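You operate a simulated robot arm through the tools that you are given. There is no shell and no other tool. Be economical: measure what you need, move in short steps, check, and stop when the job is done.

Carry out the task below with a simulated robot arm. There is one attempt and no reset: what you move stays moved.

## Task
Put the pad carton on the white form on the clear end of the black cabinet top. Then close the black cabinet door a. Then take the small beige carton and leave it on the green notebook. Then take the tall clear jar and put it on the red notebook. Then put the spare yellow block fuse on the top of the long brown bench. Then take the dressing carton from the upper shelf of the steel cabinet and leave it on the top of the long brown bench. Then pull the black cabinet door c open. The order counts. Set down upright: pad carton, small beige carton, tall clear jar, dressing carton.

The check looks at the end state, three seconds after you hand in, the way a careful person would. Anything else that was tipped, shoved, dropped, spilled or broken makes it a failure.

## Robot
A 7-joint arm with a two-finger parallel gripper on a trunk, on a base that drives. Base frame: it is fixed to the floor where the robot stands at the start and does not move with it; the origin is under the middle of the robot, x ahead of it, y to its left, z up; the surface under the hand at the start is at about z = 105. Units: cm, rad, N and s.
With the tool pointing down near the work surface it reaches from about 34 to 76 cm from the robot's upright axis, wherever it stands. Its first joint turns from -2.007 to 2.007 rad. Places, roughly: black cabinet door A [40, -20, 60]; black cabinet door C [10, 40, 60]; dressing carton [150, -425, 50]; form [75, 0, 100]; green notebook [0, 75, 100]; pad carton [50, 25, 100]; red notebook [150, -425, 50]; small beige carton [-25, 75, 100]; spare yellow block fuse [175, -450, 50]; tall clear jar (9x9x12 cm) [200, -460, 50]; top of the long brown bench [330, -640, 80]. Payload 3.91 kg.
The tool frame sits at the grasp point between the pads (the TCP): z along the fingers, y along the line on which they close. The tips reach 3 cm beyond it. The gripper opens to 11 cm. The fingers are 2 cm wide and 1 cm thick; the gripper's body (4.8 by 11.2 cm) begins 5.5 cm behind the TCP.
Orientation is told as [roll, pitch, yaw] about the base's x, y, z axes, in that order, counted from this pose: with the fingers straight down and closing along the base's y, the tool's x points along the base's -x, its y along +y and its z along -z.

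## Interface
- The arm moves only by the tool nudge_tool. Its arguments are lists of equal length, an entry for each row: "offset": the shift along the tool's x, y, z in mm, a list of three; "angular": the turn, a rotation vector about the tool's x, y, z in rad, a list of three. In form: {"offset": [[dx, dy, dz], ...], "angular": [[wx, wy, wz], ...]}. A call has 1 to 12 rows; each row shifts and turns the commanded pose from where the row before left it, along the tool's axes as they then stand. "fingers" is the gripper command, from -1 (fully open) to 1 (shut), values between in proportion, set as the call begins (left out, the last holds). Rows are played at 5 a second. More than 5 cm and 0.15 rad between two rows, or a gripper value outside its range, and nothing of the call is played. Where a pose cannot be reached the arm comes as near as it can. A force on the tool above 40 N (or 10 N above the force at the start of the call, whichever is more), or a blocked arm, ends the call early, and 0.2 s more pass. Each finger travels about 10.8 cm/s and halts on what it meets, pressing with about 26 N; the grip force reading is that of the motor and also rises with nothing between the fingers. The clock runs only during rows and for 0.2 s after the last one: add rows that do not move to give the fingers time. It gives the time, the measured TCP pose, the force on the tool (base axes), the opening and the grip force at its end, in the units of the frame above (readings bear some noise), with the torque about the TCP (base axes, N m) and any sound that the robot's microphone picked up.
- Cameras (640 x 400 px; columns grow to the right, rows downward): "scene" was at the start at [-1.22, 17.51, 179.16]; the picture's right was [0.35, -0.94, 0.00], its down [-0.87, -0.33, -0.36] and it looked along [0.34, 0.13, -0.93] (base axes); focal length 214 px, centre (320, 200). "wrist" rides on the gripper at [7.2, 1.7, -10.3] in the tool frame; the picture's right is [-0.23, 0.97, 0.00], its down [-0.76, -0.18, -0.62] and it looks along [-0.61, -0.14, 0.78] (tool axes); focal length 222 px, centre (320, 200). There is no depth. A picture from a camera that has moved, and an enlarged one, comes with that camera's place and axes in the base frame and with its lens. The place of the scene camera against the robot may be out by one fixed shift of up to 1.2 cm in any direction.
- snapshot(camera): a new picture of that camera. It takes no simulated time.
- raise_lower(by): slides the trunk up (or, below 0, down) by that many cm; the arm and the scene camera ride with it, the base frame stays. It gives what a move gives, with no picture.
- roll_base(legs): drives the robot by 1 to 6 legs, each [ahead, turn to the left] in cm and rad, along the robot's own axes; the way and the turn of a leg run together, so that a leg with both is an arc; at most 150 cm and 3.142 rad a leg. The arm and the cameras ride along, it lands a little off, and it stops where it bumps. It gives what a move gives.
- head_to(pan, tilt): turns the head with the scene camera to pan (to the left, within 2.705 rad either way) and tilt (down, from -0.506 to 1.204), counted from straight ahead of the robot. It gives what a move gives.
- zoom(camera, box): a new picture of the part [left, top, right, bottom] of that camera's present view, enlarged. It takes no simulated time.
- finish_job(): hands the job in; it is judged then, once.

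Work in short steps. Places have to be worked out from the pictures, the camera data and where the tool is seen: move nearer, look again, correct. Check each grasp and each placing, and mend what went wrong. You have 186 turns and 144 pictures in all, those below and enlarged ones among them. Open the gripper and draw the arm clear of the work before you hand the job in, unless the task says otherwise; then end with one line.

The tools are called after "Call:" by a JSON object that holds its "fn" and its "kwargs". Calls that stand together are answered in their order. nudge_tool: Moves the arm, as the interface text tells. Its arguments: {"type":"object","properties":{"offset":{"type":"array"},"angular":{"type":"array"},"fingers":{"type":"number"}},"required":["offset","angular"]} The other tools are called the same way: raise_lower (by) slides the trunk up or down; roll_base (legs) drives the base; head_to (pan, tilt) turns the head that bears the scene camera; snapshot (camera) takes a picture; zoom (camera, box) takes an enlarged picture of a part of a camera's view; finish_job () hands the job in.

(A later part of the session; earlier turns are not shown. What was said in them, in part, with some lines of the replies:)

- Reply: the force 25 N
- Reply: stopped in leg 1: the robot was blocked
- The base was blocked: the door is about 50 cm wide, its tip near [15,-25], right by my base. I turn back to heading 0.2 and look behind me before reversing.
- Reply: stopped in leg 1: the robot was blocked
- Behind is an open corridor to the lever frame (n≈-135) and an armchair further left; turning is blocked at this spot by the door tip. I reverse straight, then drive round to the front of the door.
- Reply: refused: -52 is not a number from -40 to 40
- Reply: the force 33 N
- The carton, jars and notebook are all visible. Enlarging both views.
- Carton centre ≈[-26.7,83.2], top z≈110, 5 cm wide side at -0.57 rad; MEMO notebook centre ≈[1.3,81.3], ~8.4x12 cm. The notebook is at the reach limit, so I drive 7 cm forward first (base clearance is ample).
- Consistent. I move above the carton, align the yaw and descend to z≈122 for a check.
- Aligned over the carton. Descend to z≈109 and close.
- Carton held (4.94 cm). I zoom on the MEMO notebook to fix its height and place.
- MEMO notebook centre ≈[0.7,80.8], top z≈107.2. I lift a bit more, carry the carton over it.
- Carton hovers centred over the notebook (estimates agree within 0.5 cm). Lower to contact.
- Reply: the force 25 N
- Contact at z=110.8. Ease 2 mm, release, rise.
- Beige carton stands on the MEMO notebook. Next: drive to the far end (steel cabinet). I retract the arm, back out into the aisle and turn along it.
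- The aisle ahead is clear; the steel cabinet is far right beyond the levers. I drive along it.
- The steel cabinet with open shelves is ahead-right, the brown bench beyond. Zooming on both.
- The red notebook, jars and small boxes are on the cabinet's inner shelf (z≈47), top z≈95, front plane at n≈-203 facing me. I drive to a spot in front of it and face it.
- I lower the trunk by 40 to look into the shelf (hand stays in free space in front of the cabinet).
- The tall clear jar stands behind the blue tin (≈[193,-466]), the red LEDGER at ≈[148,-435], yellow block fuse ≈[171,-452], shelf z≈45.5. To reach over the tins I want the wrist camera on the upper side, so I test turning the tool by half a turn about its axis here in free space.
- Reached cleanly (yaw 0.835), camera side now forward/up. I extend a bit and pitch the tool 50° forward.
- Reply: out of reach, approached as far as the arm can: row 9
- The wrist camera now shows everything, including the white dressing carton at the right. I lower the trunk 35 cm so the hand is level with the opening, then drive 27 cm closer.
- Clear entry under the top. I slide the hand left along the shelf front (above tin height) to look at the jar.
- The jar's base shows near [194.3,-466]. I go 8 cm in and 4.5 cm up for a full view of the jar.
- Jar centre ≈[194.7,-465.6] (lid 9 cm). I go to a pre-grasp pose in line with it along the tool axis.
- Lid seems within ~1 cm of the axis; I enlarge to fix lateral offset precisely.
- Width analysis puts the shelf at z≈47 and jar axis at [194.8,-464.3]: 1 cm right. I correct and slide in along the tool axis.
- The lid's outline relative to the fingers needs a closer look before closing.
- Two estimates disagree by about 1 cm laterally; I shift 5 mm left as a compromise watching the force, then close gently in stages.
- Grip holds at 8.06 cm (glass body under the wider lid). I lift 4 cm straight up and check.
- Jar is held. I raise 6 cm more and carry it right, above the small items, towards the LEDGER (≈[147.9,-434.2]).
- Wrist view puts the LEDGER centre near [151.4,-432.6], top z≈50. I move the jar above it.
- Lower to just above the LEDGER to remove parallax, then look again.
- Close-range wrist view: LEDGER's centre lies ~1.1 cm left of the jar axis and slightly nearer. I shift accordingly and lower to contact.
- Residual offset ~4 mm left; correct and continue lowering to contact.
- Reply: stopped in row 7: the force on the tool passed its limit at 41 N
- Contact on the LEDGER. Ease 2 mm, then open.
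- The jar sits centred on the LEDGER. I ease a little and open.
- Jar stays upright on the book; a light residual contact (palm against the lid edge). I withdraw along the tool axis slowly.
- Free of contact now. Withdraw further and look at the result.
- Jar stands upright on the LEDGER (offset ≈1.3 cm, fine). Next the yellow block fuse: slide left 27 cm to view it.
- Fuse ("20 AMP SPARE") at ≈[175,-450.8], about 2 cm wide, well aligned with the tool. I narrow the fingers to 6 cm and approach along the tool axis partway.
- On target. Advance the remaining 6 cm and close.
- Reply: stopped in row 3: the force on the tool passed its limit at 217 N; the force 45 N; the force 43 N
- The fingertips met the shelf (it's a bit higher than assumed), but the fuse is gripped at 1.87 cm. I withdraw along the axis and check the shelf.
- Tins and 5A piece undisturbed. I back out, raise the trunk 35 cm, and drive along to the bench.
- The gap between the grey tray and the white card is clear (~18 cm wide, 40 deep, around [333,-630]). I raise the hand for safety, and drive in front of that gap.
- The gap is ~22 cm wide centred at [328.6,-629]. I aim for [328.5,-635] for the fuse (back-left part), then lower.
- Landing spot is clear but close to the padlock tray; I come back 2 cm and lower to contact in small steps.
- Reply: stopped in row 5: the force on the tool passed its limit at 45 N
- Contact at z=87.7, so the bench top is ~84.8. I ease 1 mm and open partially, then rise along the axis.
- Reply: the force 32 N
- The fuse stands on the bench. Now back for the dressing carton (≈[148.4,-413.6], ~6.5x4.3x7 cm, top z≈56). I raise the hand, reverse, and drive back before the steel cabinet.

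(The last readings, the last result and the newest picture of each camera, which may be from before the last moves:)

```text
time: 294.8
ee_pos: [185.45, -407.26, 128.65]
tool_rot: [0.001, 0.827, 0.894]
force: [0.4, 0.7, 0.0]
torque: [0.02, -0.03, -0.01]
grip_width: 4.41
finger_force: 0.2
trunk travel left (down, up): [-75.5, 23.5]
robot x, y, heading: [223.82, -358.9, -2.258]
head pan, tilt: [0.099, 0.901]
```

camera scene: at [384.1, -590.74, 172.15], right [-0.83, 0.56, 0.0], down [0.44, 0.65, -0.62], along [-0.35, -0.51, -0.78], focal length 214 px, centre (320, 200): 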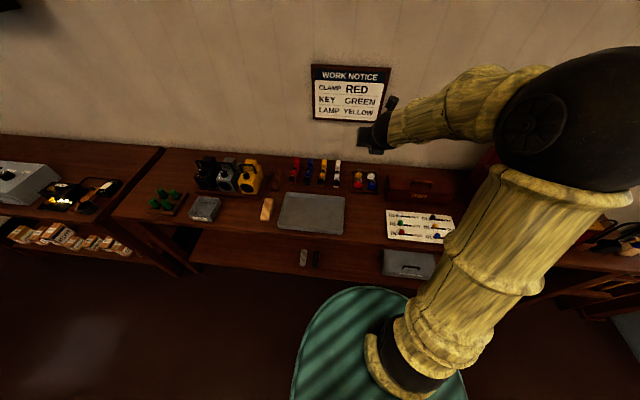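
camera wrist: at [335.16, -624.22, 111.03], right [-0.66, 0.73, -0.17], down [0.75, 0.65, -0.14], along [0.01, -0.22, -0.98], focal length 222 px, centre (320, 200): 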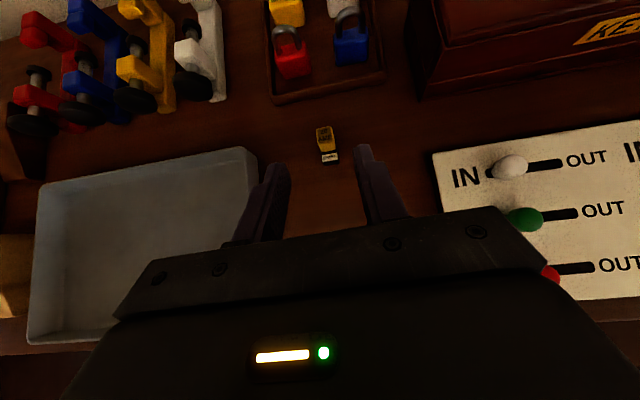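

I'm back at s≈405 facing the cabinet. Lower the trunk with the hand outside the cabinet, open, shift right and look.

Call:
{"fn": "raise_lower", "kwargs": {"by": -40}}

Call:
{"fn": "raise_lower", "kwargs": {"by": -20}}

Call:
{"fn": "nudge_tool", "kwargs": {"offset": [[0, 40, 0], [0, 40, 0], [0, 40, 0], [0, 40, 0], [0, 40, 0], [0, 20, 0], [0, 0, 0]], "angular": [[0, 0, 0], [0, 0, 0], [0, 0, 0], [0, 0, 0], [0, 0, 0], [0, 0, 0], [0, 0, 0]], "fingers": -1}}

Call:
{"fn": "snapshot", "kwargs": {"camera": "wrist"}}

```text
time: 298.6
ee_pos: [185.34, -407.12, 88.66]
tool_rot: [0.001, 0.826, 0.895]
force: [-0.2, 0.5, -0.2]
torque: [0.0, 0.01, 0.01]
grip_width: 4.41
finger_force: 0.2
trunk travel left (down, up): [-35.5, 63.5]
robot x, y, heading: [223.82, -359.35, -2.264]
head pan, tilt: [0.099, 0.901]
```

```text
time: 300.8
ee_pos: [185.54, -407.2, 68.7]
tool_rot: [0.002, 0.828, 0.895]
force: [-0.6, 0.3, 0.6]
torque: [0.01, 0.0, 0.01]
grip_width: 4.4
finger_force: 0.0
trunk travel left (down, up): [-15.5, 83.5]
robot x, y, heading: [223.72, -359.27, -2.263]
head pan, tilt: [0.099, 0.901]
```

```text
time: 302.4
ee_pos: [168.29, -393.26, 68.75]
tool_rot: [0.003, 0.826, 0.895]
force: [0.1, -0.5, -0.2]
torque: [-0.03, 0.02, -0.02]
grip_width: 11.01
finger_force: 0.1
trunk travel left (down, up): [-15.5, 83.5]
robot x, y, heading: [223.39, -359.09, -2.261]
head pan, tilt: [0.099, 0.901]
```

```text
42 pictures are left
camera wrist: at [168.79, -390.09, 81.07], right [-0.66, 0.73, -0.17], down [0.75, 0.65, -0.14], along [0.01, -0.22, -0.98], focal length 222 px, centre (320, 200)
```

wrist: 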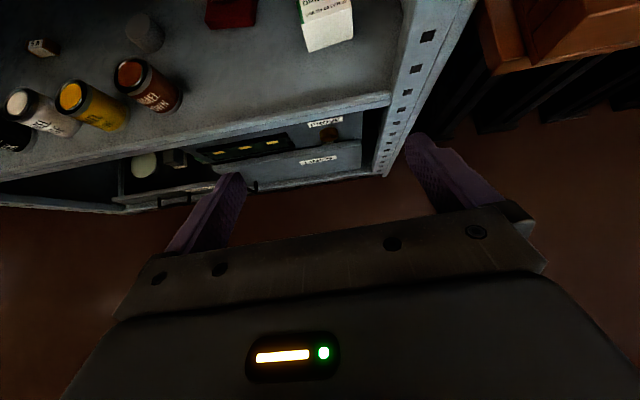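

Carton centre ≈[148.2,-414], close to the right post (inner edge s≈377), so I narrow the fingers to 8.7 cm, straighten yaw a touch, and drive 20 cm in.

Call:
{"fn": "nudge_tool", "kwargs": {"offset": [[0, 0, 0], [0, 0, 0]], "angular": [[-0.033, 0, 0.03], [0, 0, 0]], "fingers": -0.6}}

Call:
{"fn": "roll_base", "kwargs": {"legs": [[20, 0]]}}

Call:
{"fn": "snapshot", "kwargs": {"camera": "wrist"}}

```text
time: 303.0
ee_pos: [168.25, -393.27, 68.69]
tool_rot: [0.003, 0.825, 0.851]
force: [-0.1, 0.4, 0.4]
torque: [0.0, -0.01, 0.02]
grip_width: 8.8
finger_force: 0.0
trunk travel left (down, up): [-15.5, 83.5]
robot x, y, heading: [223.94, -359.46, -2.259]
head pan, tilt: [0.099, 0.901]
```

```text
time: 304.7
ee_pos: [155.75, -408.96, 68.65]
tool_rot: [0.004, 0.828, 0.854]
force: [-0.4, 0.2, 0.2]
torque: [-0.03, -0.03, 0.0]
grip_width: 8.79
finger_force: 0.0
trunk travel left (down, up): [-15.5, 83.5]
robot x, y, heading: [210.78, -374.51, -2.261]
head pan, tilt: [0.099, 0.901]
```

```text
41 pictures are left
camera wrist: at [156.28, -405.72, 81.05], right [-0.63, 0.76, -0.17], down [0.78, 0.62, -0.14], along [0.0, -0.22, -0.98], focal length 222 px, centre (320, 200)
```

wrist: 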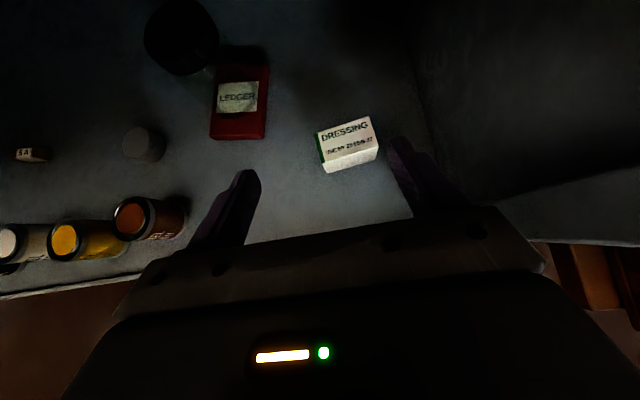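

Zoom on the carton for an exact fix.

Call:
{"fn": "zoom", "kwargs": {"camera": "wrist", "box": [260, 80, 440, 200]}}

```text
3.33 times, centred on (350, 140) of wrist
camera zoom: at [156.28, -405.72, 81.05], right [-0.63, 0.76, -0.17], down [0.78, 0.62, -0.14], along [0.0, -0.22, -0.98], focal length 740 px, centre (220, 400)
```

zoom: 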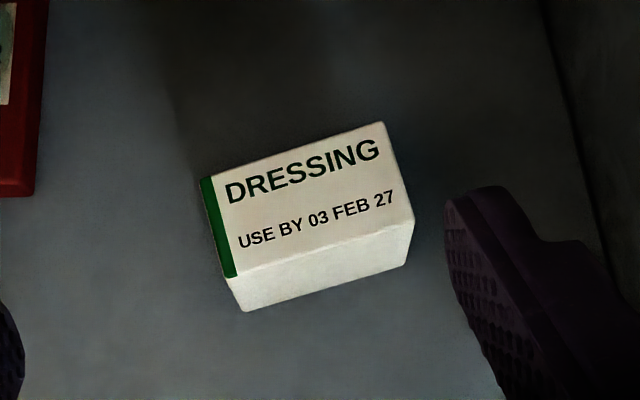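

Carton: centre [148.7,-413.6], 6.8x4x5 cm, shelf z≈50. I line up and approach along the tool axis to z≈57 first.

Call:
{"fn": "nudge_tool", "kwargs": {"offset": [[-26, 11.5, 0], [-27, 11, 0], [0, 0, 40], [0, 0, 40], [0, 0, 35], [0, 0, 0]], "angular": [[0, 0, 0], [0, 0, 0], [0, 0, 0], [0, 0, 0], [0, 0, 0], [0, 0, 0]], "fingers": -0.7}}

Call:
{"fn": "snapshot", "kwargs": {"camera": "wrist"}}

```text
time: 306.1
ee_pos: [150.75, -411.12, 57.05]
tool_rot: [0.004, 0.827, 0.854]
force: [1.1, 0.8, 0.0]
torque: [-0.01, -0.02, -0.03]
grip_width: 9.33
finger_force: 0.1
trunk travel left (down, up): [-15.5, 83.5]
robot x, y, heading: [211.37, -374.6, -2.258]
head pan, tilt: [0.099, 0.901]
```

```text
39 pictures are left
camera wrist: at [151.33, -407.92, 69.33], right [-0.63, 0.76, -0.17], down [0.78, 0.62, -0.14], along [0.0, -0.22, -0.98], focal length 222 px, centre (320, 200)
```

wrist: 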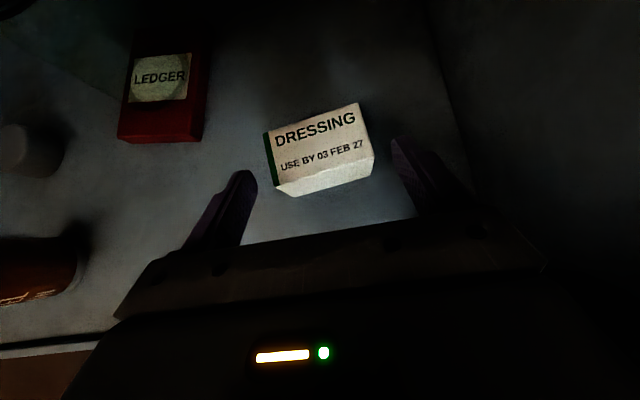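

Well centred. Advance the last 4.5 cm and close.

Call:
{"fn": "nudge_tool", "kwargs": {"offset": [[2, 0, 23], [1.5, 0, 23], [0, 0, 0]], "angular": [[0, 0, 0], [0, 0, 0], [0, 0, 0]]}}

Call:
{"fn": "nudge_tool", "kwargs": {"offset": [[0, 0, 0], [0, 0, 0], [0, 0, 0], [0, 0, 0]], "angular": [[0, 0, 0], [0, 0, 0], [0, 0, 0], [0, 0, 0]], "fingers": 1}}

Call:
{"fn": "nudge_tool", "kwargs": {"offset": [[14.7, 0, -13.5], [14.7, 0, -13.5], [0, 0, 0]], "angular": [[0, 0, 0], [0, 0, 0], [0, 0, 0]]}}

Call:
{"fn": "snapshot", "kwargs": {"camera": "wrist"}}

```text
time: 306.9
ee_pos: [148.39, -413.82, 54.04]
tool_rot: [0.002, 0.829, 0.853]
force: [-0.7, -0.6, 0.4]
torque: [-0.02, 0.0, 0.01]
grip_width: 9.33
finger_force: 0.0
trunk travel left (down, up): [-15.5, 83.5]
robot x, y, heading: [211.27, -374.79, -2.257]
head pan, tilt: [0.099, 0.901]
```

```text
time: 307.9
ee_pos: [148.36, -413.78, 54.04]
tool_rot: [0.004, 0.827, 0.854]
force: [-0.6, 0.4, 0.4]
torque: [-0.01, 0.0, 0.0]
grip_width: 7.15
finger_force: 26.3
trunk travel left (down, up): [-15.5, 83.5]
robot x, y, heading: [211.15, -374.94, -2.259]
head pan, tilt: [0.099, 0.901]
```

```text
time: 308.7
ee_pos: [148.34, -413.68, 58.12]
tool_rot: [0.004, 0.828, 0.854]
force: [-0.3, 0.0, -0.6]
torque: [0.01, -0.02, -0.02]
grip_width: 7.17
finger_force: 25.8
trunk travel left (down, up): [-15.5, 83.5]
robot x, y, heading: [211.04, -374.48, -2.262]
head pan, tilt: [0.099, 0.901]
```

```text
38 pictures are left
camera wrist: at [148.98, -410.56, 70.53], right [-0.63, 0.76, -0.17], down [0.78, 0.62, -0.14], along [0.0, -0.22, -0.98], focal length 222 px, centre (320, 200)
```

wrist: 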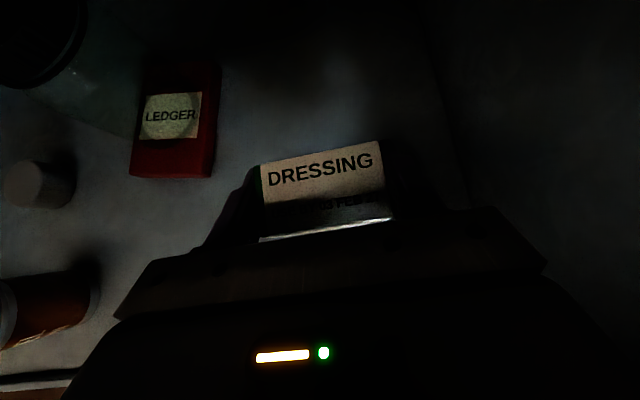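

Carton held (7.15 cm). Back out along the axis, reverse, raise, and drive to the bench again.

Call:
{"fn": "nudge_tool", "kwargs": {"offset": [[0, 0, -40], [0, 0, -40], [0, 0, 0]], "angular": [[0, 0, 0], [0, 0, 0], [0, 0, 0]]}}

Call:
{"fn": "roll_base", "kwargs": {"legs": [[-35, 0]]}}

Call:
{"fn": "raise_lower", "kwargs": {"by": 40}}

Call:
{"fn": "raise_lower", "kwargs": {"by": 25}}

```text
time: 309.5
ee_pos: [152.36, -409.25, 63.58]
tool_rot: [0.004, 0.827, 0.853]
force: [-0.2, 0.4, -0.3]
torque: [-0.01, 0.02, -0.02]
grip_width: 7.15
finger_force: 26.2
trunk travel left (down, up): [-15.5, 83.5]
robot x, y, heading: [211.01, -374.52, -2.258]
head pan, tilt: [0.099, 0.901]
```

```text
time: 312.1
ee_pos: [174.43, -382.14, 63.57]
tool_rot: [0.004, 0.829, 0.851]
force: [0.8, 0.6, -0.6]
torque: [-0.02, 0.0, -0.02]
grip_width: 7.12
finger_force: 26.1
trunk travel left (down, up): [-15.5, 83.5]
robot x, y, heading: [233.24, -347.64, -2.262]
head pan, tilt: [0.099, 0.901]
```

```text
time: 315.9
ee_pos: [174.53, -382.19, 103.51]
tool_rot: [0.004, 0.826, 0.853]
force: [0.4, -0.2, -0.6]
torque: [-0.01, -0.03, -0.04]
grip_width: 7.17
finger_force: 25.2
trunk travel left (down, up): [-55.5, 43.5]
robot x, y, heading: [233.33, -347.44, -2.26]
head pan, tilt: [0.099, 0.901]
```

```text
time: 318.5
ee_pos: [174.47, -382.18, 128.49]
tool_rot: [0.003, 0.827, 0.851]
force: [0.7, 0.4, 0.1]
torque: [-0.01, 0.01, -0.01]
grip_width: 7.16
finger_force: 26.7
trunk travel left (down, up): [-80.5, 18.5]
robot x, y, heading: [233.36, -347.33, -2.256]
head pan, tilt: [0.099, 0.901]
```

Re-centre the arm and drive to the bench.

Call:
{"fn": "nudge_tool", "kwargs": {"offset": [[0, -40, 0], [0, -40, 0], [0, -40, 0], [0, -40, 0], [0, -40, 0], [0, -20, 0]], "angular": [[0, 0, 0], [0, 0, 0], [0, 0, 0], [0, 0, 0], [0, 0, 0], [0, 0, 0]]}}

Call:
{"fn": "roll_base", "kwargs": {"legs": [[0, 1.535], [130, 0], [128, 0]]}}

```text
time: 319.9
ee_pos: [191.04, -396.85, 128.52]
tool_rot: [0.005, 0.828, 0.848]
force: [-0.4, -0.4, -1.0]
torque: [0.01, -0.02, -0.02]
grip_width: 7.14
finger_force: 25.9
trunk travel left (down, up): [-80.5, 18.5]
robot x, y, heading: [233.33, -347.65, -2.261]
head pan, tilt: [0.099, 0.901]
```

```text
time: 340.2
ee_pos: [477.01, -562.64, 128.49]
tool_rot: [0.002, 0.827, 2.391]
force: [0.5, -0.7, -0.1]
torque: [-0.02, 0.02, -0.02]
grip_width: 7.16
finger_force: 25.8
trunk travel left (down, up): [-80.5, 18.5]
robot x, y, heading: [429.02, -518.41, -0.721]
head pan, tilt: [0.099, 0.901]
```

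Turn to the bench and drive up.

Call:
{"fn": "roll_base", "kwargs": {"legs": [[0, -1.56], [70, 0]]}}

Call:
{"fn": "snapshot", "kwargs": {"camera": "scene"}}

Call:
{"fn": "snapshot", "kwargs": {"camera": "wrist"}}

```text
time: 350.2
ee_pos: [338.7, -619.45, 128.62]
tool_rot: [0.003, 0.828, 0.819]
force: [0.2, -0.3, -0.1]
torque: [0.03, 0.01, -0.02]
grip_width: 7.14
finger_force: 26.3
trunk travel left (down, up): [-80.5, 18.5]
robot x, y, heading: [382.92, -571.73, -2.288]
head pan, tilt: [0.099, 0.901]
```

```text
37 pictures are left
camera scene: at [393.21, -583.15, 169.14], right [-0.81, 0.58, 0.0], down [0.46, 0.64, -0.62], along [-0.36, -0.5, -0.78], focal length 214 px, centre (320, 200)
```

scene: 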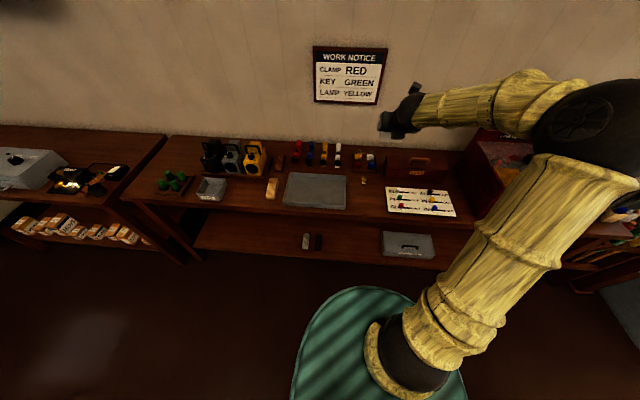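

```text
36 pictures are left
camera wrist: at [339.41, -616.38, 140.9], right [-0.6, 0.78, -0.17], down [0.8, 0.59, -0.14], along [-0.01, -0.22, -0.98], focal length 222 px, centre (320, 200)
```

wrist: 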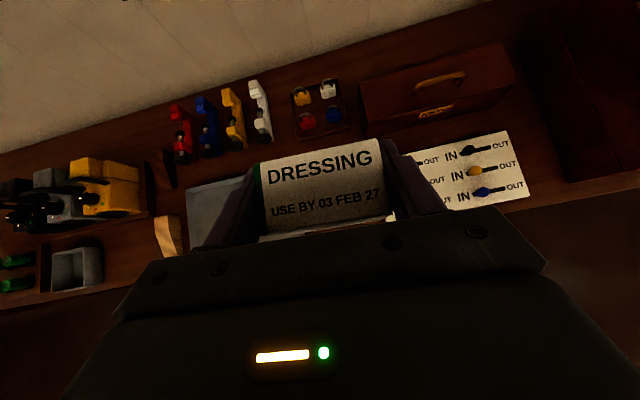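

The fuse is still standing on the bench. I aim the carton at [336.5,-622.5] in the front of the gap, lower the trunk and check.

Call:
{"fn": "nudge_tool", "kwargs": {"offset": [[12.5, -2, 13.6], [12.5, -2, 13.6], [0, 0, 0]], "angular": [[0, 0, 0], [0, 0, 0], [0, 0, 0]]}}

Call:
{"fn": "raise_lower", "kwargs": {"by": -33}}

Call:
{"fn": "snapshot", "kwargs": {"camera": "wrist"}}

Call:
{"fn": "snapshot", "kwargs": {"camera": "scene"}}

```text
time: 351.1
ee_pos: [336.51, -622.46, 128.36]
tool_rot: [0.003, 0.828, 0.818]
force: [0.4, 0.1, -0.8]
torque: [-0.02, -0.01, 0.01]
grip_width: 7.14
finger_force: 26.0
trunk travel left (down, up): [-80.5, 18.5]
robot x, y, heading: [382.29, -572.04, -2.296]
head pan, tilt: [0.099, 0.901]
```

```text
time: 354.3
ee_pos: [336.64, -622.46, 95.53]
tool_rot: [0.005, 0.829, 0.818]
force: [0.4, -0.2, -0.1]
torque: [0.01, 0.02, -0.02]
grip_width: 7.15
finger_force: 26.2
trunk travel left (down, up): [-47.5, 51.5]
robot x, y, heading: [382.77, -571.67, -2.297]
head pan, tilt: [0.099, 0.901]
```

```text
35 pictures are left
camera wrist: at [337.2, -619.34, 107.86], right [-0.6, 0.78, -0.17], down [0.8, 0.59, -0.14], along [-0.01, -0.22, -0.98], focal length 222 px, centre (320, 200)
```

wrist: 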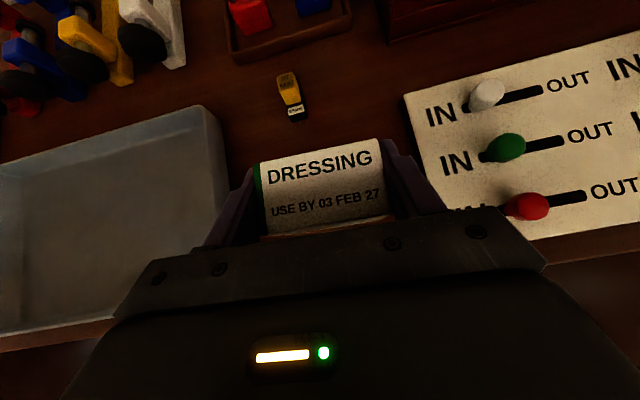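

```text
34 pictures are left
camera scene: at [393.25, -583.1, 136.15], right [-0.81, 0.58, 0.0], down [0.46, 0.64, -0.62], along [-0.36, -0.51, -0.78], focal length 214 px, centre (320, 200)
```

scene: 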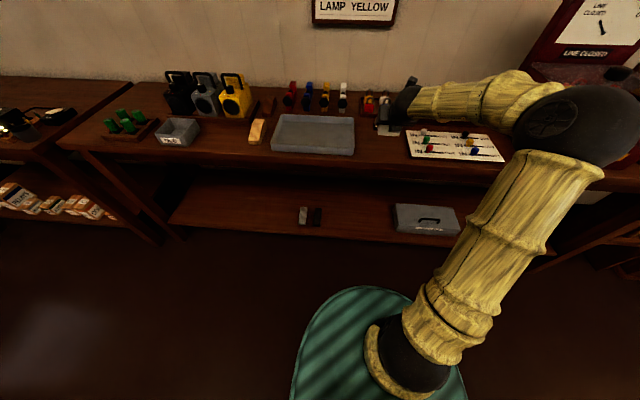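

Spot is clear on all sides. Lower to contact.

Call:
{"fn": "nudge_tool", "kwargs": {"offset": [[-22.1, 0, 20.3], [-14.7, 0, 13.5], [-3.7, 0, 3.4], [-2.9, 0, 2.7], [-2.2, 0, 2], [-2.2, 0, 2], [-2.2, 0, 2], [-2.2, 0, 2], [-2.2, 0, 2], [-2.2, 0, 2]], "angular": [[0, 0, 0], [0, 0, 0], [0, 0, 0], [0, 0, 0], [0, 0, 0], [0, 0, 0], [0, 0, 0], [0, 0, 0], [0, 0, 0], [0, 0, 0]]}}

```text
time: 356.5
ee_pos: [336.67, -622.41, 88.01]
tool_rot: [0.002, 0.831, 0.82]
force: [-0.8, -1.6, 25.5]
torque: [-0.09, -0.03, -0.05]
grip_width: 7.13
finger_force: 26.1
trunk travel left (down, up): [-47.5, 51.5]
robot x, y, heading: [382.43, -571.86, -2.293]
head pan, tilt: [0.099, 0.901]
```

Contact (25 N) at z=88. Ease, release and withdraw.

Call:
{"fn": "nudge_tool", "kwargs": {"offset": [[2, 0, -1.9], [0, 0, 0], [0, 0, 0], [0, 0, 0]], "angular": [[0, 0, 0], [0, 0, 0], [0, 0, 0], [0, 0, 0]], "fingers": -0.65}}

Call:
{"fn": "nudge_tool", "kwargs": {"offset": [[3, 0, -15], [3, 0, -40], [0, 0, -45], [0, 0, -45], [0, 0, 0]], "angular": [[0, 0, 0], [0, 0, 0], [0, 0, 0], [0, 0, 0], [0, 0, 0]]}}

Call:
{"fn": "snapshot", "kwargs": {"camera": "wrist"}}

```text
time: 357.5
ee_pos: [336.58, -622.39, 88.04]
tool_rot: [0.002, 0.826, 0.818]
force: [0.2, -0.3, 0.7]
torque: [0.02, 0.01, 0.02]
grip_width: 9.05
finger_force: 0.1
trunk travel left (down, up): [-47.5, 51.5]
robot x, y, heading: [382.28, -571.42, -2.293]
head pan, tilt: [0.099, 0.901]
```

```text
time: 358.7
ee_pos: [343.63, -614.89, 98.53]
tool_rot: [0.005, 0.827, 0.819]
force: [1.2, 0.4, 0.7]
torque: [0.0, -0.01, 0.0]
grip_width: 9.08
finger_force: 0.0
trunk travel left (down, up): [-47.5, 51.5]
robot x, y, heading: [382.64, -571.68, -2.292]
head pan, tilt: [0.099, 0.901]
```

```text
33 pictures are left
camera wrist: at [344.31, -611.84, 110.84], right [-0.61, 0.78, -0.17], down [0.8, 0.59, -0.14], along [-0.01, -0.22, -0.98], focal length 222 px, centre (320, 200)
```

wrist: 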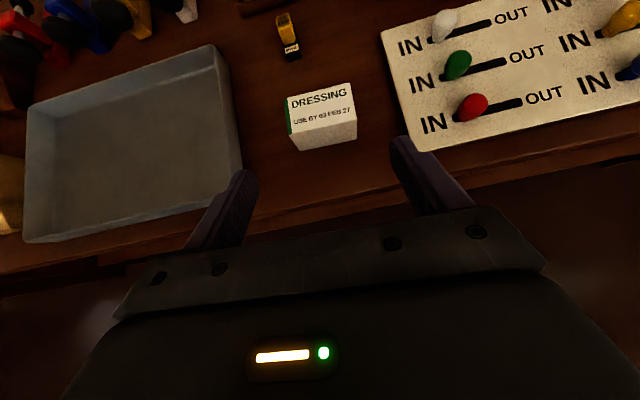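

Dressing carton stands on the bench beside the fuse. Last: door C. I raise the hand, reverse, and start the drive back along the aisle.

Call:
{"fn": "raise_lower", "kwargs": {"by": 28}}

Call:
{"fn": "roll_base", "kwargs": {"legs": [[-72, 0], [0, -1.64], [110, 0], [110, 0], [110, 0]]}}

```text
time: 361.5
ee_pos: [343.59, -615.01, 126.42]
tool_rot: [0.003, 0.828, 0.818]
force: [-0.1, 0.4, -0.2]
torque: [-0.01, 0.02, -0.01]
grip_width: 9.07
finger_force: 0.0
trunk travel left (down, up): [-75.5, 23.5]
robot x, y, heading: [382.48, -571.63, -2.293]
head pan, tilt: [0.099, 0.901]
```

```text
time: 390.4
ee_pos: [161.75, -237.88, 126.33]
tool_rot: [0.003, 0.829, -0.845]
force: [0.7, -0.2, 0.8]
torque: [0.01, -0.03, 0.01]
grip_width: 9.08
finger_force: 0.1
trunk travel left (down, up): [-75.5, 23.5]
robot x, y, heading: [201.43, -280.67, 2.328]
head pan, tilt: [0.099, 0.901]
```

Continue with a small heading correction.

Call:
{"fn": "roll_base", "kwargs": {"legs": [[0, 0.03], [110, 0], [110, 0], [108, 0]]}}

```text
time: 409.7
ee_pos: [-68.84, -2.66, 126.39]
tool_rot: [0.004, 0.826, -0.83]
force: [0.2, 0.5, -0.3]
torque: [-0.02, -0.01, 0.01]
grip_width: 9.07
finger_force: 0.1
trunk travel left (down, up): [-75.5, 23.5]
robot x, y, heading: [-28.43, -44.85, 2.341]
head pan, tilt: [0.099, 0.901]
```

Now turn to face the cabinet and look at door C.

Call:
{"fn": "roll_base", "kwargs": {"legs": [[0, -1.481]]}}

Call:
{"fn": "head_to", "kwargs": {"pan": 0.1, "tilt": 0.9}}

Call:
{"fn": "raise_lower", "kwargs": {"by": -40}}

Call:
{"fn": "snapshot", "kwargs": {"camera": "scene"}}

Call:
{"fn": "snapshot", "kwargs": {"camera": "wrist"}}

```text
time: 415.3
ee_pos: [9.91, -1.15, 126.48]
tool_rot: [0.005, 0.827, -2.309]
force: [0.8, -0.2, 0.3]
torque: [-0.01, 0.01, 0.0]
grip_width: 9.08
finger_force: 0.1
trunk travel left (down, up): [-75.5, 23.5]
robot x, y, heading: [-28.54, -45.14, 0.864]
head pan, tilt: [0.099, 0.901]
```

```text
time: 415.9
ee_pos: [9.81, -1.09, 126.48]
tool_rot: [0.003, 0.827, -2.308]
force: [0.5, -0.5, -0.3]
torque: [-0.05, -0.05, 0.0]
grip_width: 9.09
finger_force: 0.1
trunk travel left (down, up): [-75.5, 23.5]
robot x, y, heading: [-28.66, -44.85, 0.864]
head pan, tilt: [0.099, 0.901]
```

```text
time: 419.8
ee_pos: [9.85, -1.1, 86.46]
tool_rot: [0.003, 0.826, -2.308]
force: [0.2, -0.2, 0.2]
torque: [-0.04, -0.05, -0.02]
grip_width: 9.08
finger_force: 0.0
trunk travel left (down, up): [-35.5, 63.5]
robot x, y, heading: [-28.76, -44.91, 0.863]
head pan, tilt: [0.099, 0.901]
```

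```text
32 pictures are left
camera scene: at [-40.27, -33.21, 124.15], right [0.82, -0.57, 0.0], down [-0.45, -0.64, -0.62], along [0.35, 0.51, -0.78], focal length 214 px, centre (320, 200)
```

scene: 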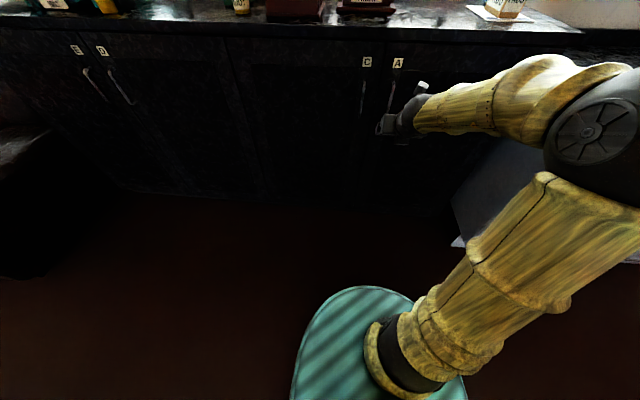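

```text
31 pictures are left
camera wrist: at [9.33, -4.22, 98.82], right [0.62, -0.77, -0.17], down [-0.79, -0.6, -0.14], along [0.01, 0.22, -0.98], focal length 222 px, centre (320, 200)
```

wrist: 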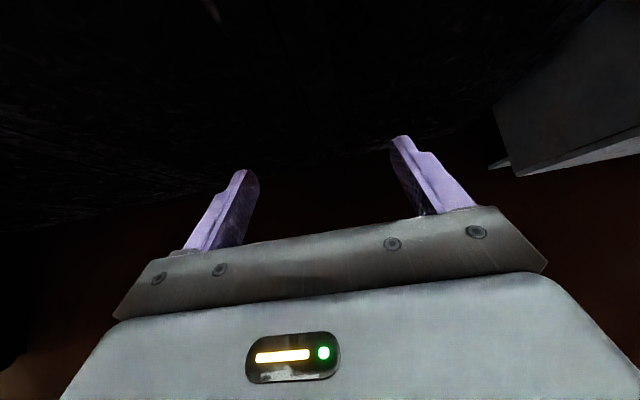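

Door A is shut. Zoom on the C and A handles.

Call:
{"fn": "zoom", "kwargs": {"camera": "scene", "box": [330, 40, 430, 140]}}

Call:
{"fn": "zoom", "kwargs": {"camera": "wrist", "box": [160, 0, 300, 100]}}

```text
4.00 times, centred on (380, 90) of scene
camera zoom: at [-40.27, -33.21, 124.15], right [0.82, -0.57, 0.0], down [-0.45, -0.64, -0.62], along [0.35, 0.51, -0.78], focal length 858 px, centre (80, 640)
```

zoom: 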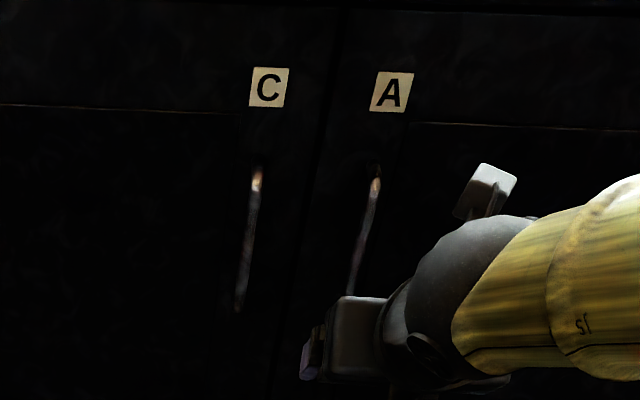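

```text
4.00 times, centred on (230, 50) of wrist
camera zoom: at [9.33, -4.22, 98.82], right [0.62, -0.77, -0.17], down [-0.79, -0.6, -0.14], along [0.01, 0.22, -0.98], focal length 888 px, centre (680, 800)
```

zoom: 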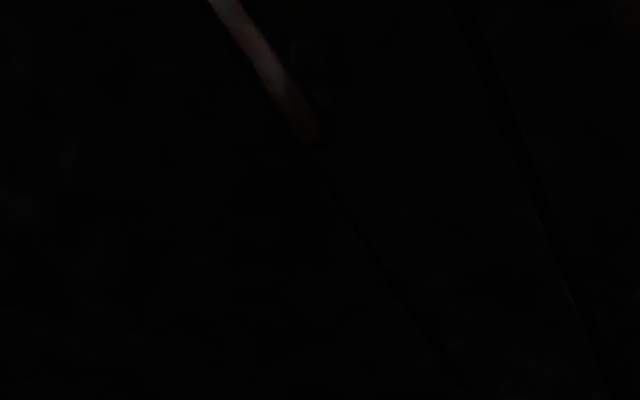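

C's bar handle is at ≈[18.7,23.3], z 77–90 (both cameras agree). I narrow the fingers to 5 cm, move left 10 cm and 14 cm toward it.

Call:
{"fn": "nudge_tool", "kwargs": {"offset": [[0, -33, 0], [0, -33, 0], [0, -33, 0], [26, 0, 38], [26, 0, 38], [25, 0, 37], [0, 0, 0]], "angular": [[0, 0, 0], [0, 0, 0], [0, 0, 0], [0, 0, 0], [0, 0, 0], [0, 0, 0], [0, 0, 0]], "fingers": 0.1}}

Call:
{"fn": "snapshot", "kwargs": {"camera": "wrist"}}

Call:
{"fn": "zoom", "kwargs": {"camera": "scene", "box": [310, 40, 430, 140]}}

```text
time: 421.4
ee_pos: [11.79, 15.64, 84.39]
tool_rot: [0.003, 0.827, -2.309]
force: [0.7, 0.5, -0.2]
torque: [-0.01, 0.02, 0.05]
grip_width: 4.93
finger_force: 0.1
trunk travel left (down, up): [-35.5, 63.5]
robot x, y, heading: [-28.5, -44.76, 0.867]
head pan, tilt: [0.099, 0.901]
```

```text
28 pictures are left
camera wrist: at [11.19, 12.59, 96.77], right [0.62, -0.77, -0.17], down [-0.79, -0.6, -0.14], along [0.01, 0.22, -0.98], focal length 222 px, centre (320, 200)
```

wrist: 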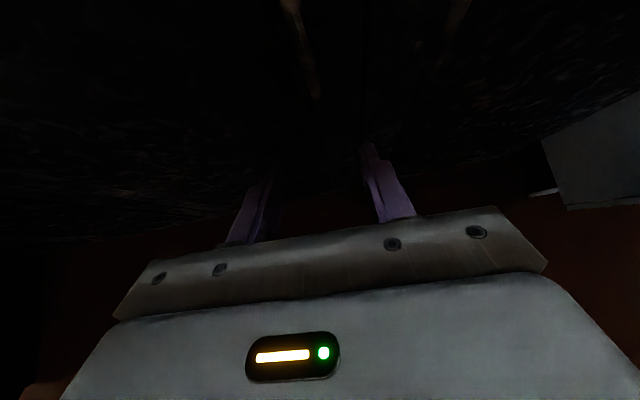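

```text
4.00 times, centred on (370, 90) of scene
camera zoom: at [-40.24, -33.18, 124.14], right [0.82, -0.57, 0.0], down [-0.45, -0.64, -0.62], along [0.35, 0.51, -0.78], focal length 858 px, centre (120, 640)
```

zoom: 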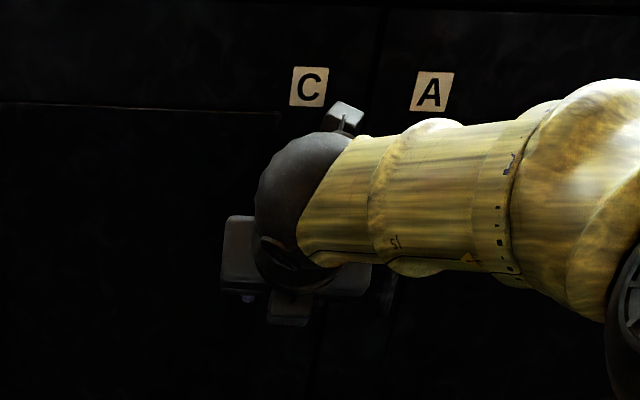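

Handle at [19.1,23.4], laterally aligned. Advance 10 cm so the bar is between the fingers.

Call:
{"fn": "nudge_tool", "kwargs": {"offset": [[20.5, 0.7, 26.5], [20.5, 0.7, 26.5], [20, 0, 26.5], [0, 0, 0]], "angular": [[0, 0, 0], [0, 0, 0], [0, 0, 0], [0, 0, 0]]}}

Call:
{"fn": "snapshot", "kwargs": {"camera": "wrist"}}

```text
time: 422.4
ee_pos: [18.46, 22.8, 83.48]
tool_rot: [0.004, 0.827, -2.31]
force: [-0.7, -0.3, -0.1]
torque: [-0.01, 0.01, 0.01]
grip_width: 4.96
finger_force: 0.1
trunk travel left (down, up): [-35.5, 63.5]
robot x, y, heading: [-28.61, -44.78, 0.862]
head pan, tilt: [0.099, 0.901]
```

```text
26 pictures are left
camera wrist: at [17.92, 19.8, 95.93], right [0.62, -0.77, -0.17], down [-0.79, -0.6, -0.14], along [0.01, 0.22, -0.98], focal length 222 px, centre (320, 200)
```

wrist: 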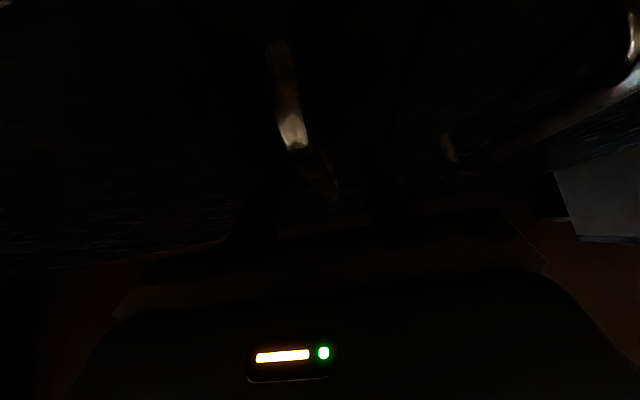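

The bar runs between the fingers. Close.

Call:
{"fn": "nudge_tool", "kwargs": {"offset": [[0, 0, 0], [0, 0, 0], [0, 0, 0], [0, 0, 0]], "angular": [[0, 0, 0], [0, 0, 0], [0, 0, 0], [0, 0, 0]], "fingers": 1}}

```text
time: 423.4
ee_pos: [18.56, 22.7, 83.59]
tool_rot: [0.004, 0.827, -2.311]
force: [4.2, -5.1, -0.3]
torque: [-0.11, 0.31, -0.09]
grip_width: 1.22
finger_force: 45.1
trunk travel left (down, up): [-35.5, 63.5]
robot x, y, heading: [-28.57, -44.95, 0.866]
head pan, tilt: [0.099, 0.901]
```

Bar gripped (1.2 cm). I pull gently straight back a few cm.

Call:
{"fn": "nudge_tool", "kwargs": {"offset": [[-6.8, -0.5, -7.4], [-8.1, -1, -8.8], [-8.1, -2, -8.8], [-8.1, -2, -8.8]], "angular": [[0, 0, 0], [0, 0, 0], [0, 0, 0], [0, 0, 0]]}}

```text
time: 424.4
ee_pos: [15.21, 19.54, 83.6]
tool_rot: [0.004, 0.826, -2.31]
force: [7.1, -9.4, 1.0]
torque: [-0.22, 0.56, -0.06]
grip_width: 1.18
finger_force: 44.9
trunk travel left (down, up): [-35.5, 63.5]
robot x, y, heading: [-28.61, -45.09, 0.866]
head pan, tilt: [0.099, 0.901]
```

The door is moving with the hand. I continue along the arc, letting the tool yaw follow partly.

Call:
{"fn": "nudge_tool", "kwargs": {"offset": [[-15.6, -2, -16.9], [-15.6, -3, -16.9], [-15.6, -4, -16.9], [-15.6, -5, -16.9]], "angular": [[-0.022, 0, 0.02], [-0.022, 0, 0.02], [-0.022, 0, 0.02], [-0.022, 0, 0.02]]}}

Call:
{"fn": "snapshot", "kwargs": {"camera": "scene"}}

```text
time: 425.4
ee_pos: [7.39, 14.46, 83.61]
tool_rot: [0.001, 0.828, -2.425]
force: [-1.6, 2.8, 6.0]
torque: [-0.55, 0.94, 0.22]
grip_width: 1.2
finger_force: 44.3
trunk travel left (down, up): [-35.5, 63.5]
robot x, y, heading: [-28.46, -45.1, 0.868]
head pan, tilt: [0.099, 0.901]
```

```text
25 pictures are left
camera scene: at [-40.28, -33.22, 124.15], right [0.82, -0.57, 0.0], down [-0.45, -0.64, -0.62], along [0.35, 0.51, -0.78], focal length 214 px, centre (320, 200)
```

scene: 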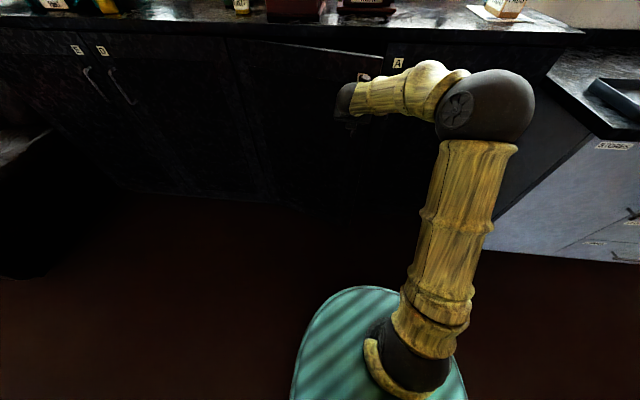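

Door C is swinging (~0.3 rad). Continue the arc further.

Call:
{"fn": "nudge_tool", "kwargs": {"offset": [[-16.5, -8, -17.9], [-16.5, -8, -17.9], [-16.5, -8, -17.9], [-16.5, -8, -17.9]], "angular": [[-0.022, 0, 0.02], [-0.022, 0, 0.02], [-0.022, 0, 0.02], [-0.022, 0, 0.02]]}}

```text
time: 426.4
ee_pos: [-2.02, 10.58, 83.67]
tool_rot: [0.006, 0.83, -2.55]
force: [2.3, -9.9, 9.1]
torque: [0.59, -0.08, 0.17]
grip_width: 1.17
finger_force: 44.6
trunk travel left (down, up): [-35.5, 63.5]
robot x, y, heading: [-28.55, -44.97, 0.868]
head pan, tilt: [0.099, 0.901]
```

Holding well (door at ~0.5 rad). Continue the arc with constant yaw.

Call:
{"fn": "nudge_tool", "kwargs": {"offset": [[-18.8, -11, -20.5], [-18.8, -12.5, -20.5], [-18.8, -14, -20.5], [-18.8, -15, -20.5]], "angular": [[0, 0, 0], [0, 0, 0], [0, 0, 0], [0, 0, 0]]}}

Call:
{"fn": "snapshot", "kwargs": {"camera": "scene"}}

```text
time: 427.1
ee_pos: [-9.2, 8.91, 83.53]
tool_rot: [0.01, 0.83, -2.556]
force: [3.3, -13.0, 10.7]
torque: [0.55, 0.37, -0.17]
grip_width: 1.18
finger_force: 45.3
trunk travel left (down, up): [-35.5, 63.5]
robot x, y, heading: [-28.5, -45.39, 0.858]
head pan, tilt: [0.099, 0.901]
stopped in row 3: the force on the tool passed its limit at 42 N (the readings are from after the stop); the commanded pose is now the measured one
```

```text
24 pictures are left
camera scene: at [-40.16, -33.44, 124.19], right [0.82, -0.57, 0.0], down [-0.45, -0.64, -0.62], along [0.35, 0.51, -0.78], focal length 214 px, centre (320, 200)
```

scene: 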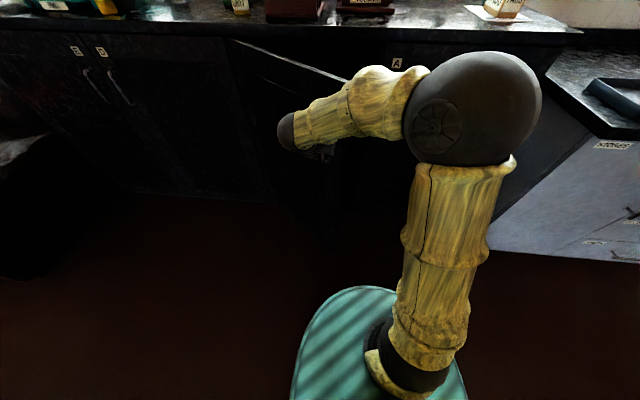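

The grip geometry limits further pull (~36° open). I release, back off, and will push the door from its inner side instead.

Call:
{"fn": "nudge_tool", "kwargs": {"offset": [[0, 0, 0], [0, 0, 0], [0, 0, 0]], "angular": [[0, 0, 0], [0, 0, 0], [0, 0, 0]], "fingers": -0.1}}

Call:
{"fn": "nudge_tool", "kwargs": {"offset": [[-16, 0, -17.5], [-18, 0, -19.5], [-20, 0, -22]], "angular": [[0, 0, 0], [0, 0, 0], [0, 0, 0]]}}

Call:
{"fn": "snapshot", "kwargs": {"camera": "wrist"}}

```text
time: 427.9
ee_pos: [-9.49, 9.17, 83.4]
tool_rot: [0.012, 0.827, -2.548]
force: [-1.0, -0.1, 0.2]
torque: [-0.02, -0.01, -0.02]
grip_width: 6.03
finger_force: 0.0
trunk travel left (down, up): [-35.5, 63.5]
robot x, y, heading: [-28.46, -45.01, 0.86]
head pan, tilt: [0.099, 0.901]
```

```text
time: 428.7
ee_pos: [-16.27, 4.73, 83.45]
tool_rot: [0.01, 0.827, -2.55]
force: [0.2, 0.9, -0.6]
torque: [0.02, 0.0, 0.02]
grip_width: 6.05
finger_force: 0.0
trunk travel left (down, up): [-35.5, 63.5]
robot x, y, heading: [-28.53, -45.41, 0.862]
head pan, tilt: [0.099, 0.901]
```

```text
23 pictures are left
camera wrist: at [-17.59, 1.86, 95.79], right [0.41, -0.9, -0.16], down [-0.91, -0.39, -0.14], along [0.06, 0.2, -0.98], focal length 222 px, centre (320, 200)
```

wrist: 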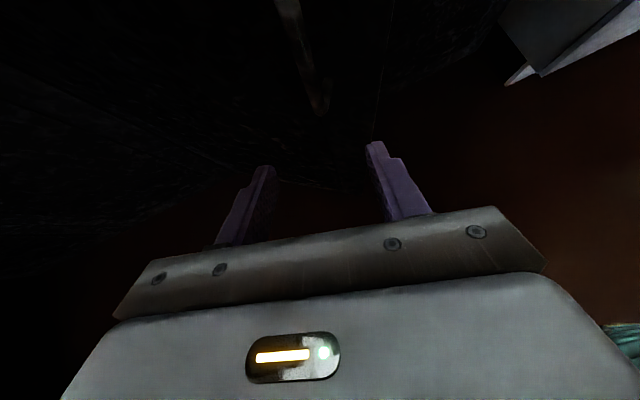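

Released cleanly. I move the hand right around the door's free edge, close the fingers and turn the tool to point left-inwards.

Call:
{"fn": "nudge_tool", "kwargs": {"offset": [[7, 38.6, 7.6], [7, 38.6, 7.6], [7, 38.6, 7.6], [7, 38.6, 7.6], [7, 38.6, 7.6], [7, 38.6, 7.6], [7, 12, 7.6], [0, 0, 0], [0, 0, 0], [0, 0, 0], [0, 0, 0], [0, 0, 0]], "angular": [[0, 0, 0], [0, 0, 0], [0, 0, 0], [0, 0, 0], [0, 0, 0], [0, 0, 0], [0, 0, 0], [0.103, 0, -0.095], [0.103, 0, -0.095], [0.103, 0, -0.095], [0.103, 0, -0.095], [0, 0, 0]], "fingers": 1}}

Call:
{"fn": "snapshot", "kwargs": {"camera": "scene"}}

```text
time: 431.3
ee_pos: [3.21, -11.57, 83.61]
tool_rot: [0.01, 0.821, -1.988]
force: [-0.7, 0.9, -0.6]
torque: [0.02, -0.01, -0.02]
grip_width: 0.0
finger_force: 26.1
trunk travel left (down, up): [-35.5, 63.5]
robot x, y, heading: [-28.5, -45.12, 0.863]
head pan, tilt: [0.099, 0.901]
```

```text
22 pictures are left
camera scene: at [-40.25, -33.21, 124.14], right [0.82, -0.57, 0.0], down [-0.45, -0.64, -0.62], along [0.35, 0.51, -0.78], focal length 214 px, centre (320, 200)
```

scene: 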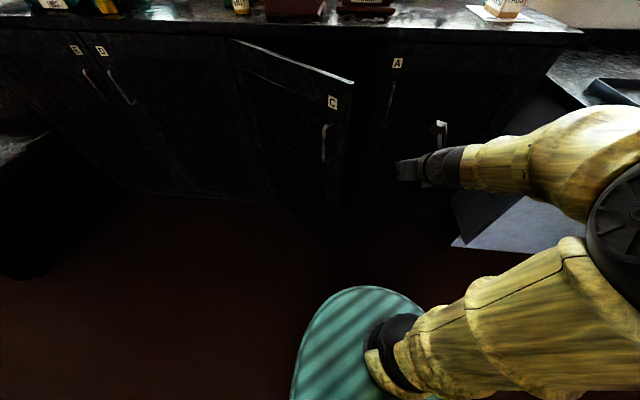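

Door C is ~36° open; the hand is right of its free edge. I go in 16 cm past the edge, then sweep left.

Call:
{"fn": "nudge_tool", "kwargs": {"offset": [[26, 11.8, 28], [26, 11.8, 28], [26, 11.8, 28], [26, 11.8, 28], [8.1, -38.2, 8.6], [8.1, -38.2, 8.6], [8.1, -38.2, 8.6], [8.1, -38.2, 8.6], [8.1, -38.2, 8.6]], "angular": [[0, 0, 0], [0, 0, 0], [0, 0, 0], [0, 0, 0], [0, 0, 0], [0, 0, 0], [0, 0, 0], [0, 0, 0], [0, 0, 0]]}}

Call:
{"fn": "snapshot", "kwargs": {"camera": "scene"}}

```text
time: 433.3
ee_pos: [-1.36, 13.76, 83.58]
tool_rot: [0.012, 0.823, -1.989]
force: [0.0, -1.0, -0.3]
torque: [0.02, 0.01, 0.02]
grip_width: 0.02
finger_force: 25.8
trunk travel left (down, up): [-35.5, 63.5]
robot x, y, heading: [-28.71, -44.77, 0.862]
head pan, tilt: [0.099, 0.901]
```

```text
21 pictures are left
camera scene: at [-40.24, -33.21, 124.14], right [0.82, -0.57, 0.0], down [-0.45, -0.64, -0.62], along [0.35, 0.51, -0.78], focal length 214 px, centre (320, 200)
```

scene: 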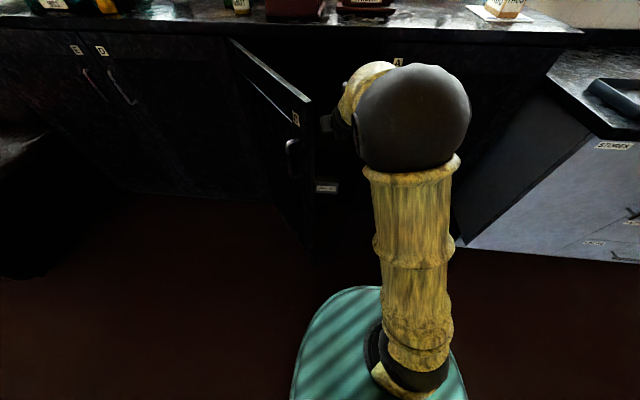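

It's pushing the door open freely. Continue sweeping left.

Call:
{"fn": "nudge_tool", "kwargs": {"offset": [[1.9, -35.8, 2], [1.9, -35.8, 2], [1.9, -35.8, 2], [1.9, -35.8, 2], [1.9, -35.8, 2], [1.9, -35.8, 2], [1.9, -35.8, 2]], "angular": [[0, 0, 0], [0, 0, 0], [0, 0, 0], [0, 0, 0], [0, 0, 0], [0, 0, 0], [0, 0, 0]]}}

Call:
{"fn": "snapshot", "kwargs": {"camera": "scene"}}

```text
time: 434.9
ee_pos: [-23.22, 25.87, 83.4]
tool_rot: [0.011, 0.823, -1.989]
force: [-0.2, 0.4, 0.4]
torque: [-0.02, 0.0, 0.01]
grip_width: 0.0
finger_force: 25.6
trunk travel left (down, up): [-35.5, 63.5]
robot x, y, heading: [-28.35, -45.11, 0.866]
head pan, tilt: [0.099, 0.901]
```

```text
20 pictures are left
camera scene: at [-40.25, -33.2, 124.14], right [0.82, -0.57, 0.0], down [-0.45, -0.64, -0.62], along [0.35, 0.51, -0.78], focal length 214 px, centre (320, 200)
```

scene: 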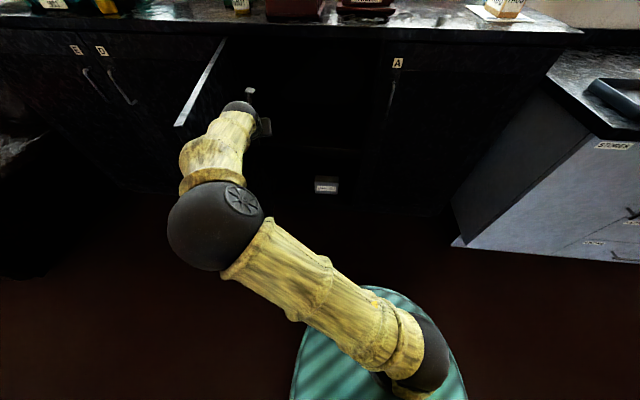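

Door C stands about 90° open. I withdraw the hand to the right and back out.

Call:
{"fn": "nudge_tool", "kwargs": {"offset": [[-1.9, 35.8, -2], [-1.9, 35.8, -2], [-1.9, 35.8, -2], [-1.9, 35.8, -2], [-1.9, 35.8, -2], [-1.9, 35.8, -2], [-1.9, 35.8, -2], [-26, -11.8, -28], [-26, -11.8, -28], [-26, -11.8, -28], [-26, -11.8, -28]], "angular": [[0, 0, 0], [0, 0, 0], [0, 0, 0], [0, 0, 0], [0, 0, 0], [0, 0, 0], [0, 0, 0], [0, 0, 0], [0, 0, 0], [0, 0, 0], [0, 0, 0]], "fingers": -1}}

Call:
{"fn": "roll_base", "kwargs": {"legs": [[-20, 0]]}}

Call:
{"fn": "snapshot", "kwargs": {"camera": "scene"}}

```text
time: 437.5
ee_pos: [-4.76, -1.07, 83.31]
tool_rot: [0.01, 0.818, -2.159]
force: [0.3, -0.3, -0.9]
torque: [0.01, 0.04, -0.01]
grip_width: 11.01
finger_force: 0.0
trunk travel left (down, up): [-35.5, 63.5]
robot x, y, heading: [-28.32, -45.1, 0.867]
head pan, tilt: [0.099, 0.901]
stopped in row 11: the arm was blocked; the commanded pose is now the measured one
```

```text
time: 439.3
ee_pos: [-17.9, -16.25, 83.34]
tool_rot: [0.01, 0.819, -2.158]
force: [-0.8, 0.9, -0.8]
torque: [0.01, 0.01, -0.01]
grip_width: 11.01
finger_force: 0.1
trunk travel left (down, up): [-35.5, 63.5]
robot x, y, heading: [-41.36, -60.15, 0.863]
head pan, tilt: [0.099, 0.901]
```

```text
19 pictures are left
camera scene: at [-53.26, -48.43, 124.14], right [0.82, -0.57, 0.0], down [-0.45, -0.64, -0.62], along [0.35, 0.51, -0.78], focal length 214 px, centre (320, 200)
```

scene: 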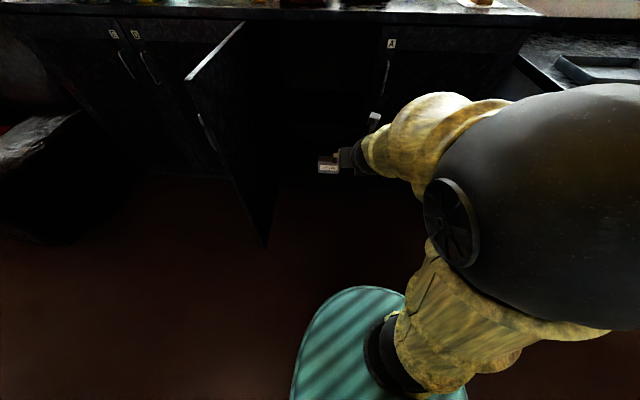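

Door C is open wide, door A shut. I raise the trunk and do a last check of the counter.

Call:
{"fn": "raise_lower", "kwargs": {"by": 40}}

Call:
{"fn": "head_to", "kwargs": {"pan": 0.15, "tilt": 0.65}}

Call:
{"fn": "snapshot", "kwargs": {"camera": "scene"}}

```text
time: 443.1
ee_pos: [-17.84, -16.38, 123.31]
tool_rot: [0.01, 0.822, -2.156]
force: [-0.2, -0.9, 0.0]
torque: [0.01, -0.03, 0.0]
grip_width: 11.03
finger_force: 0.0
trunk travel left (down, up): [-75.5, 23.5]
robot x, y, heading: [-41.93, -60.43, 0.865]
head pan, tilt: [0.099, 0.901]
```

```text
time: 443.9
ee_pos: [-17.84, -16.26, 123.35]
tool_rot: [0.012, 0.819, -2.156]
force: [0.6, -0.4, -0.3]
torque: [0.01, -0.03, 0.02]
grip_width: 11.02
finger_force: 0.1
trunk travel left (down, up): [-75.5, 23.5]
robot x, y, heading: [-41.43, -59.91, 0.862]
head pan, tilt: [0.15, 0.649]
```

```text
18 pictures are left
camera scene: at [-52.99, -47.26, 166.19], right [0.85, -0.53, 0.0], down [-0.32, -0.51, -0.8], along [0.42, 0.68, -0.61], focal length 214 px, centre (320, 200)
```

scene: 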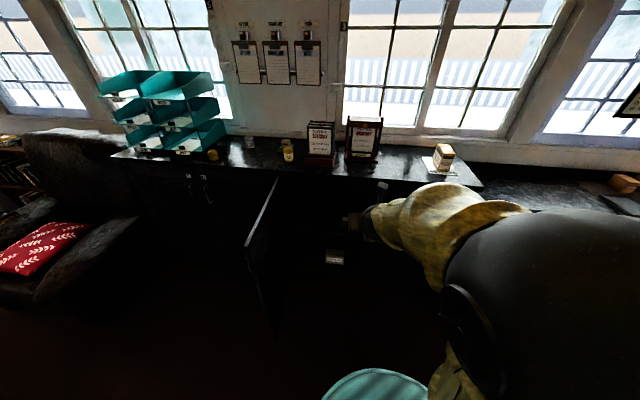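

Quick zoom to confirm the MEMO notebook with the beige carton and the pad carton.

Call:
{"fn": "zoom", "kwargs": {"camera": "scene", "box": [200, 110, 480, 290]}}

```text
2.22 times, centred on (340, 200) of scene
camera zoom: at [-52.99, -47.26, 166.19], right [0.85, -0.53, 0.0], down [-0.32, -0.51, -0.8], along [0.42, 0.68, -0.61], focal length 477 px, centre (276, 200)
```

zoom: 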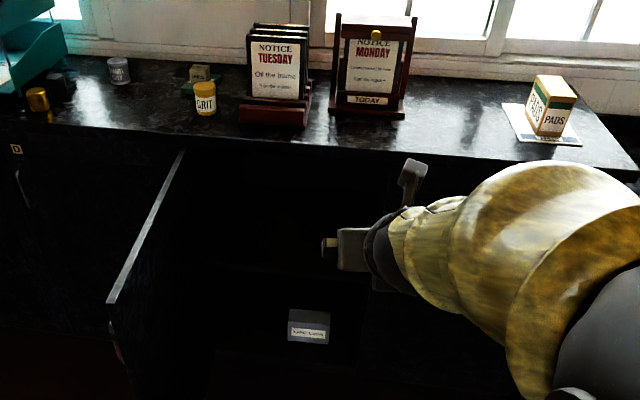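

The beige carton is on the MEMO notebook, the pad carton is on the form, door A is shut and door C is wide open. The gripper is open and clear of the work, so I hand in.

Call:
{"fn": "finish_job", "kwargs": {}}

```text
The job is handed in.
```

I did all seven steps in the order given and handed the job in. In my last view of each, the four cartons and jar stood upright, door A was shut and door C was about 90° open. Three things went less cleanly: the red notebook slid about 1 cm when I set the jar on it, the jar sits about 1 cm off its centre, and my fingertips struck the steel cabinet shelf hard (217 N) while I picked up the fuse. Nothing looked disturbed afterwards.
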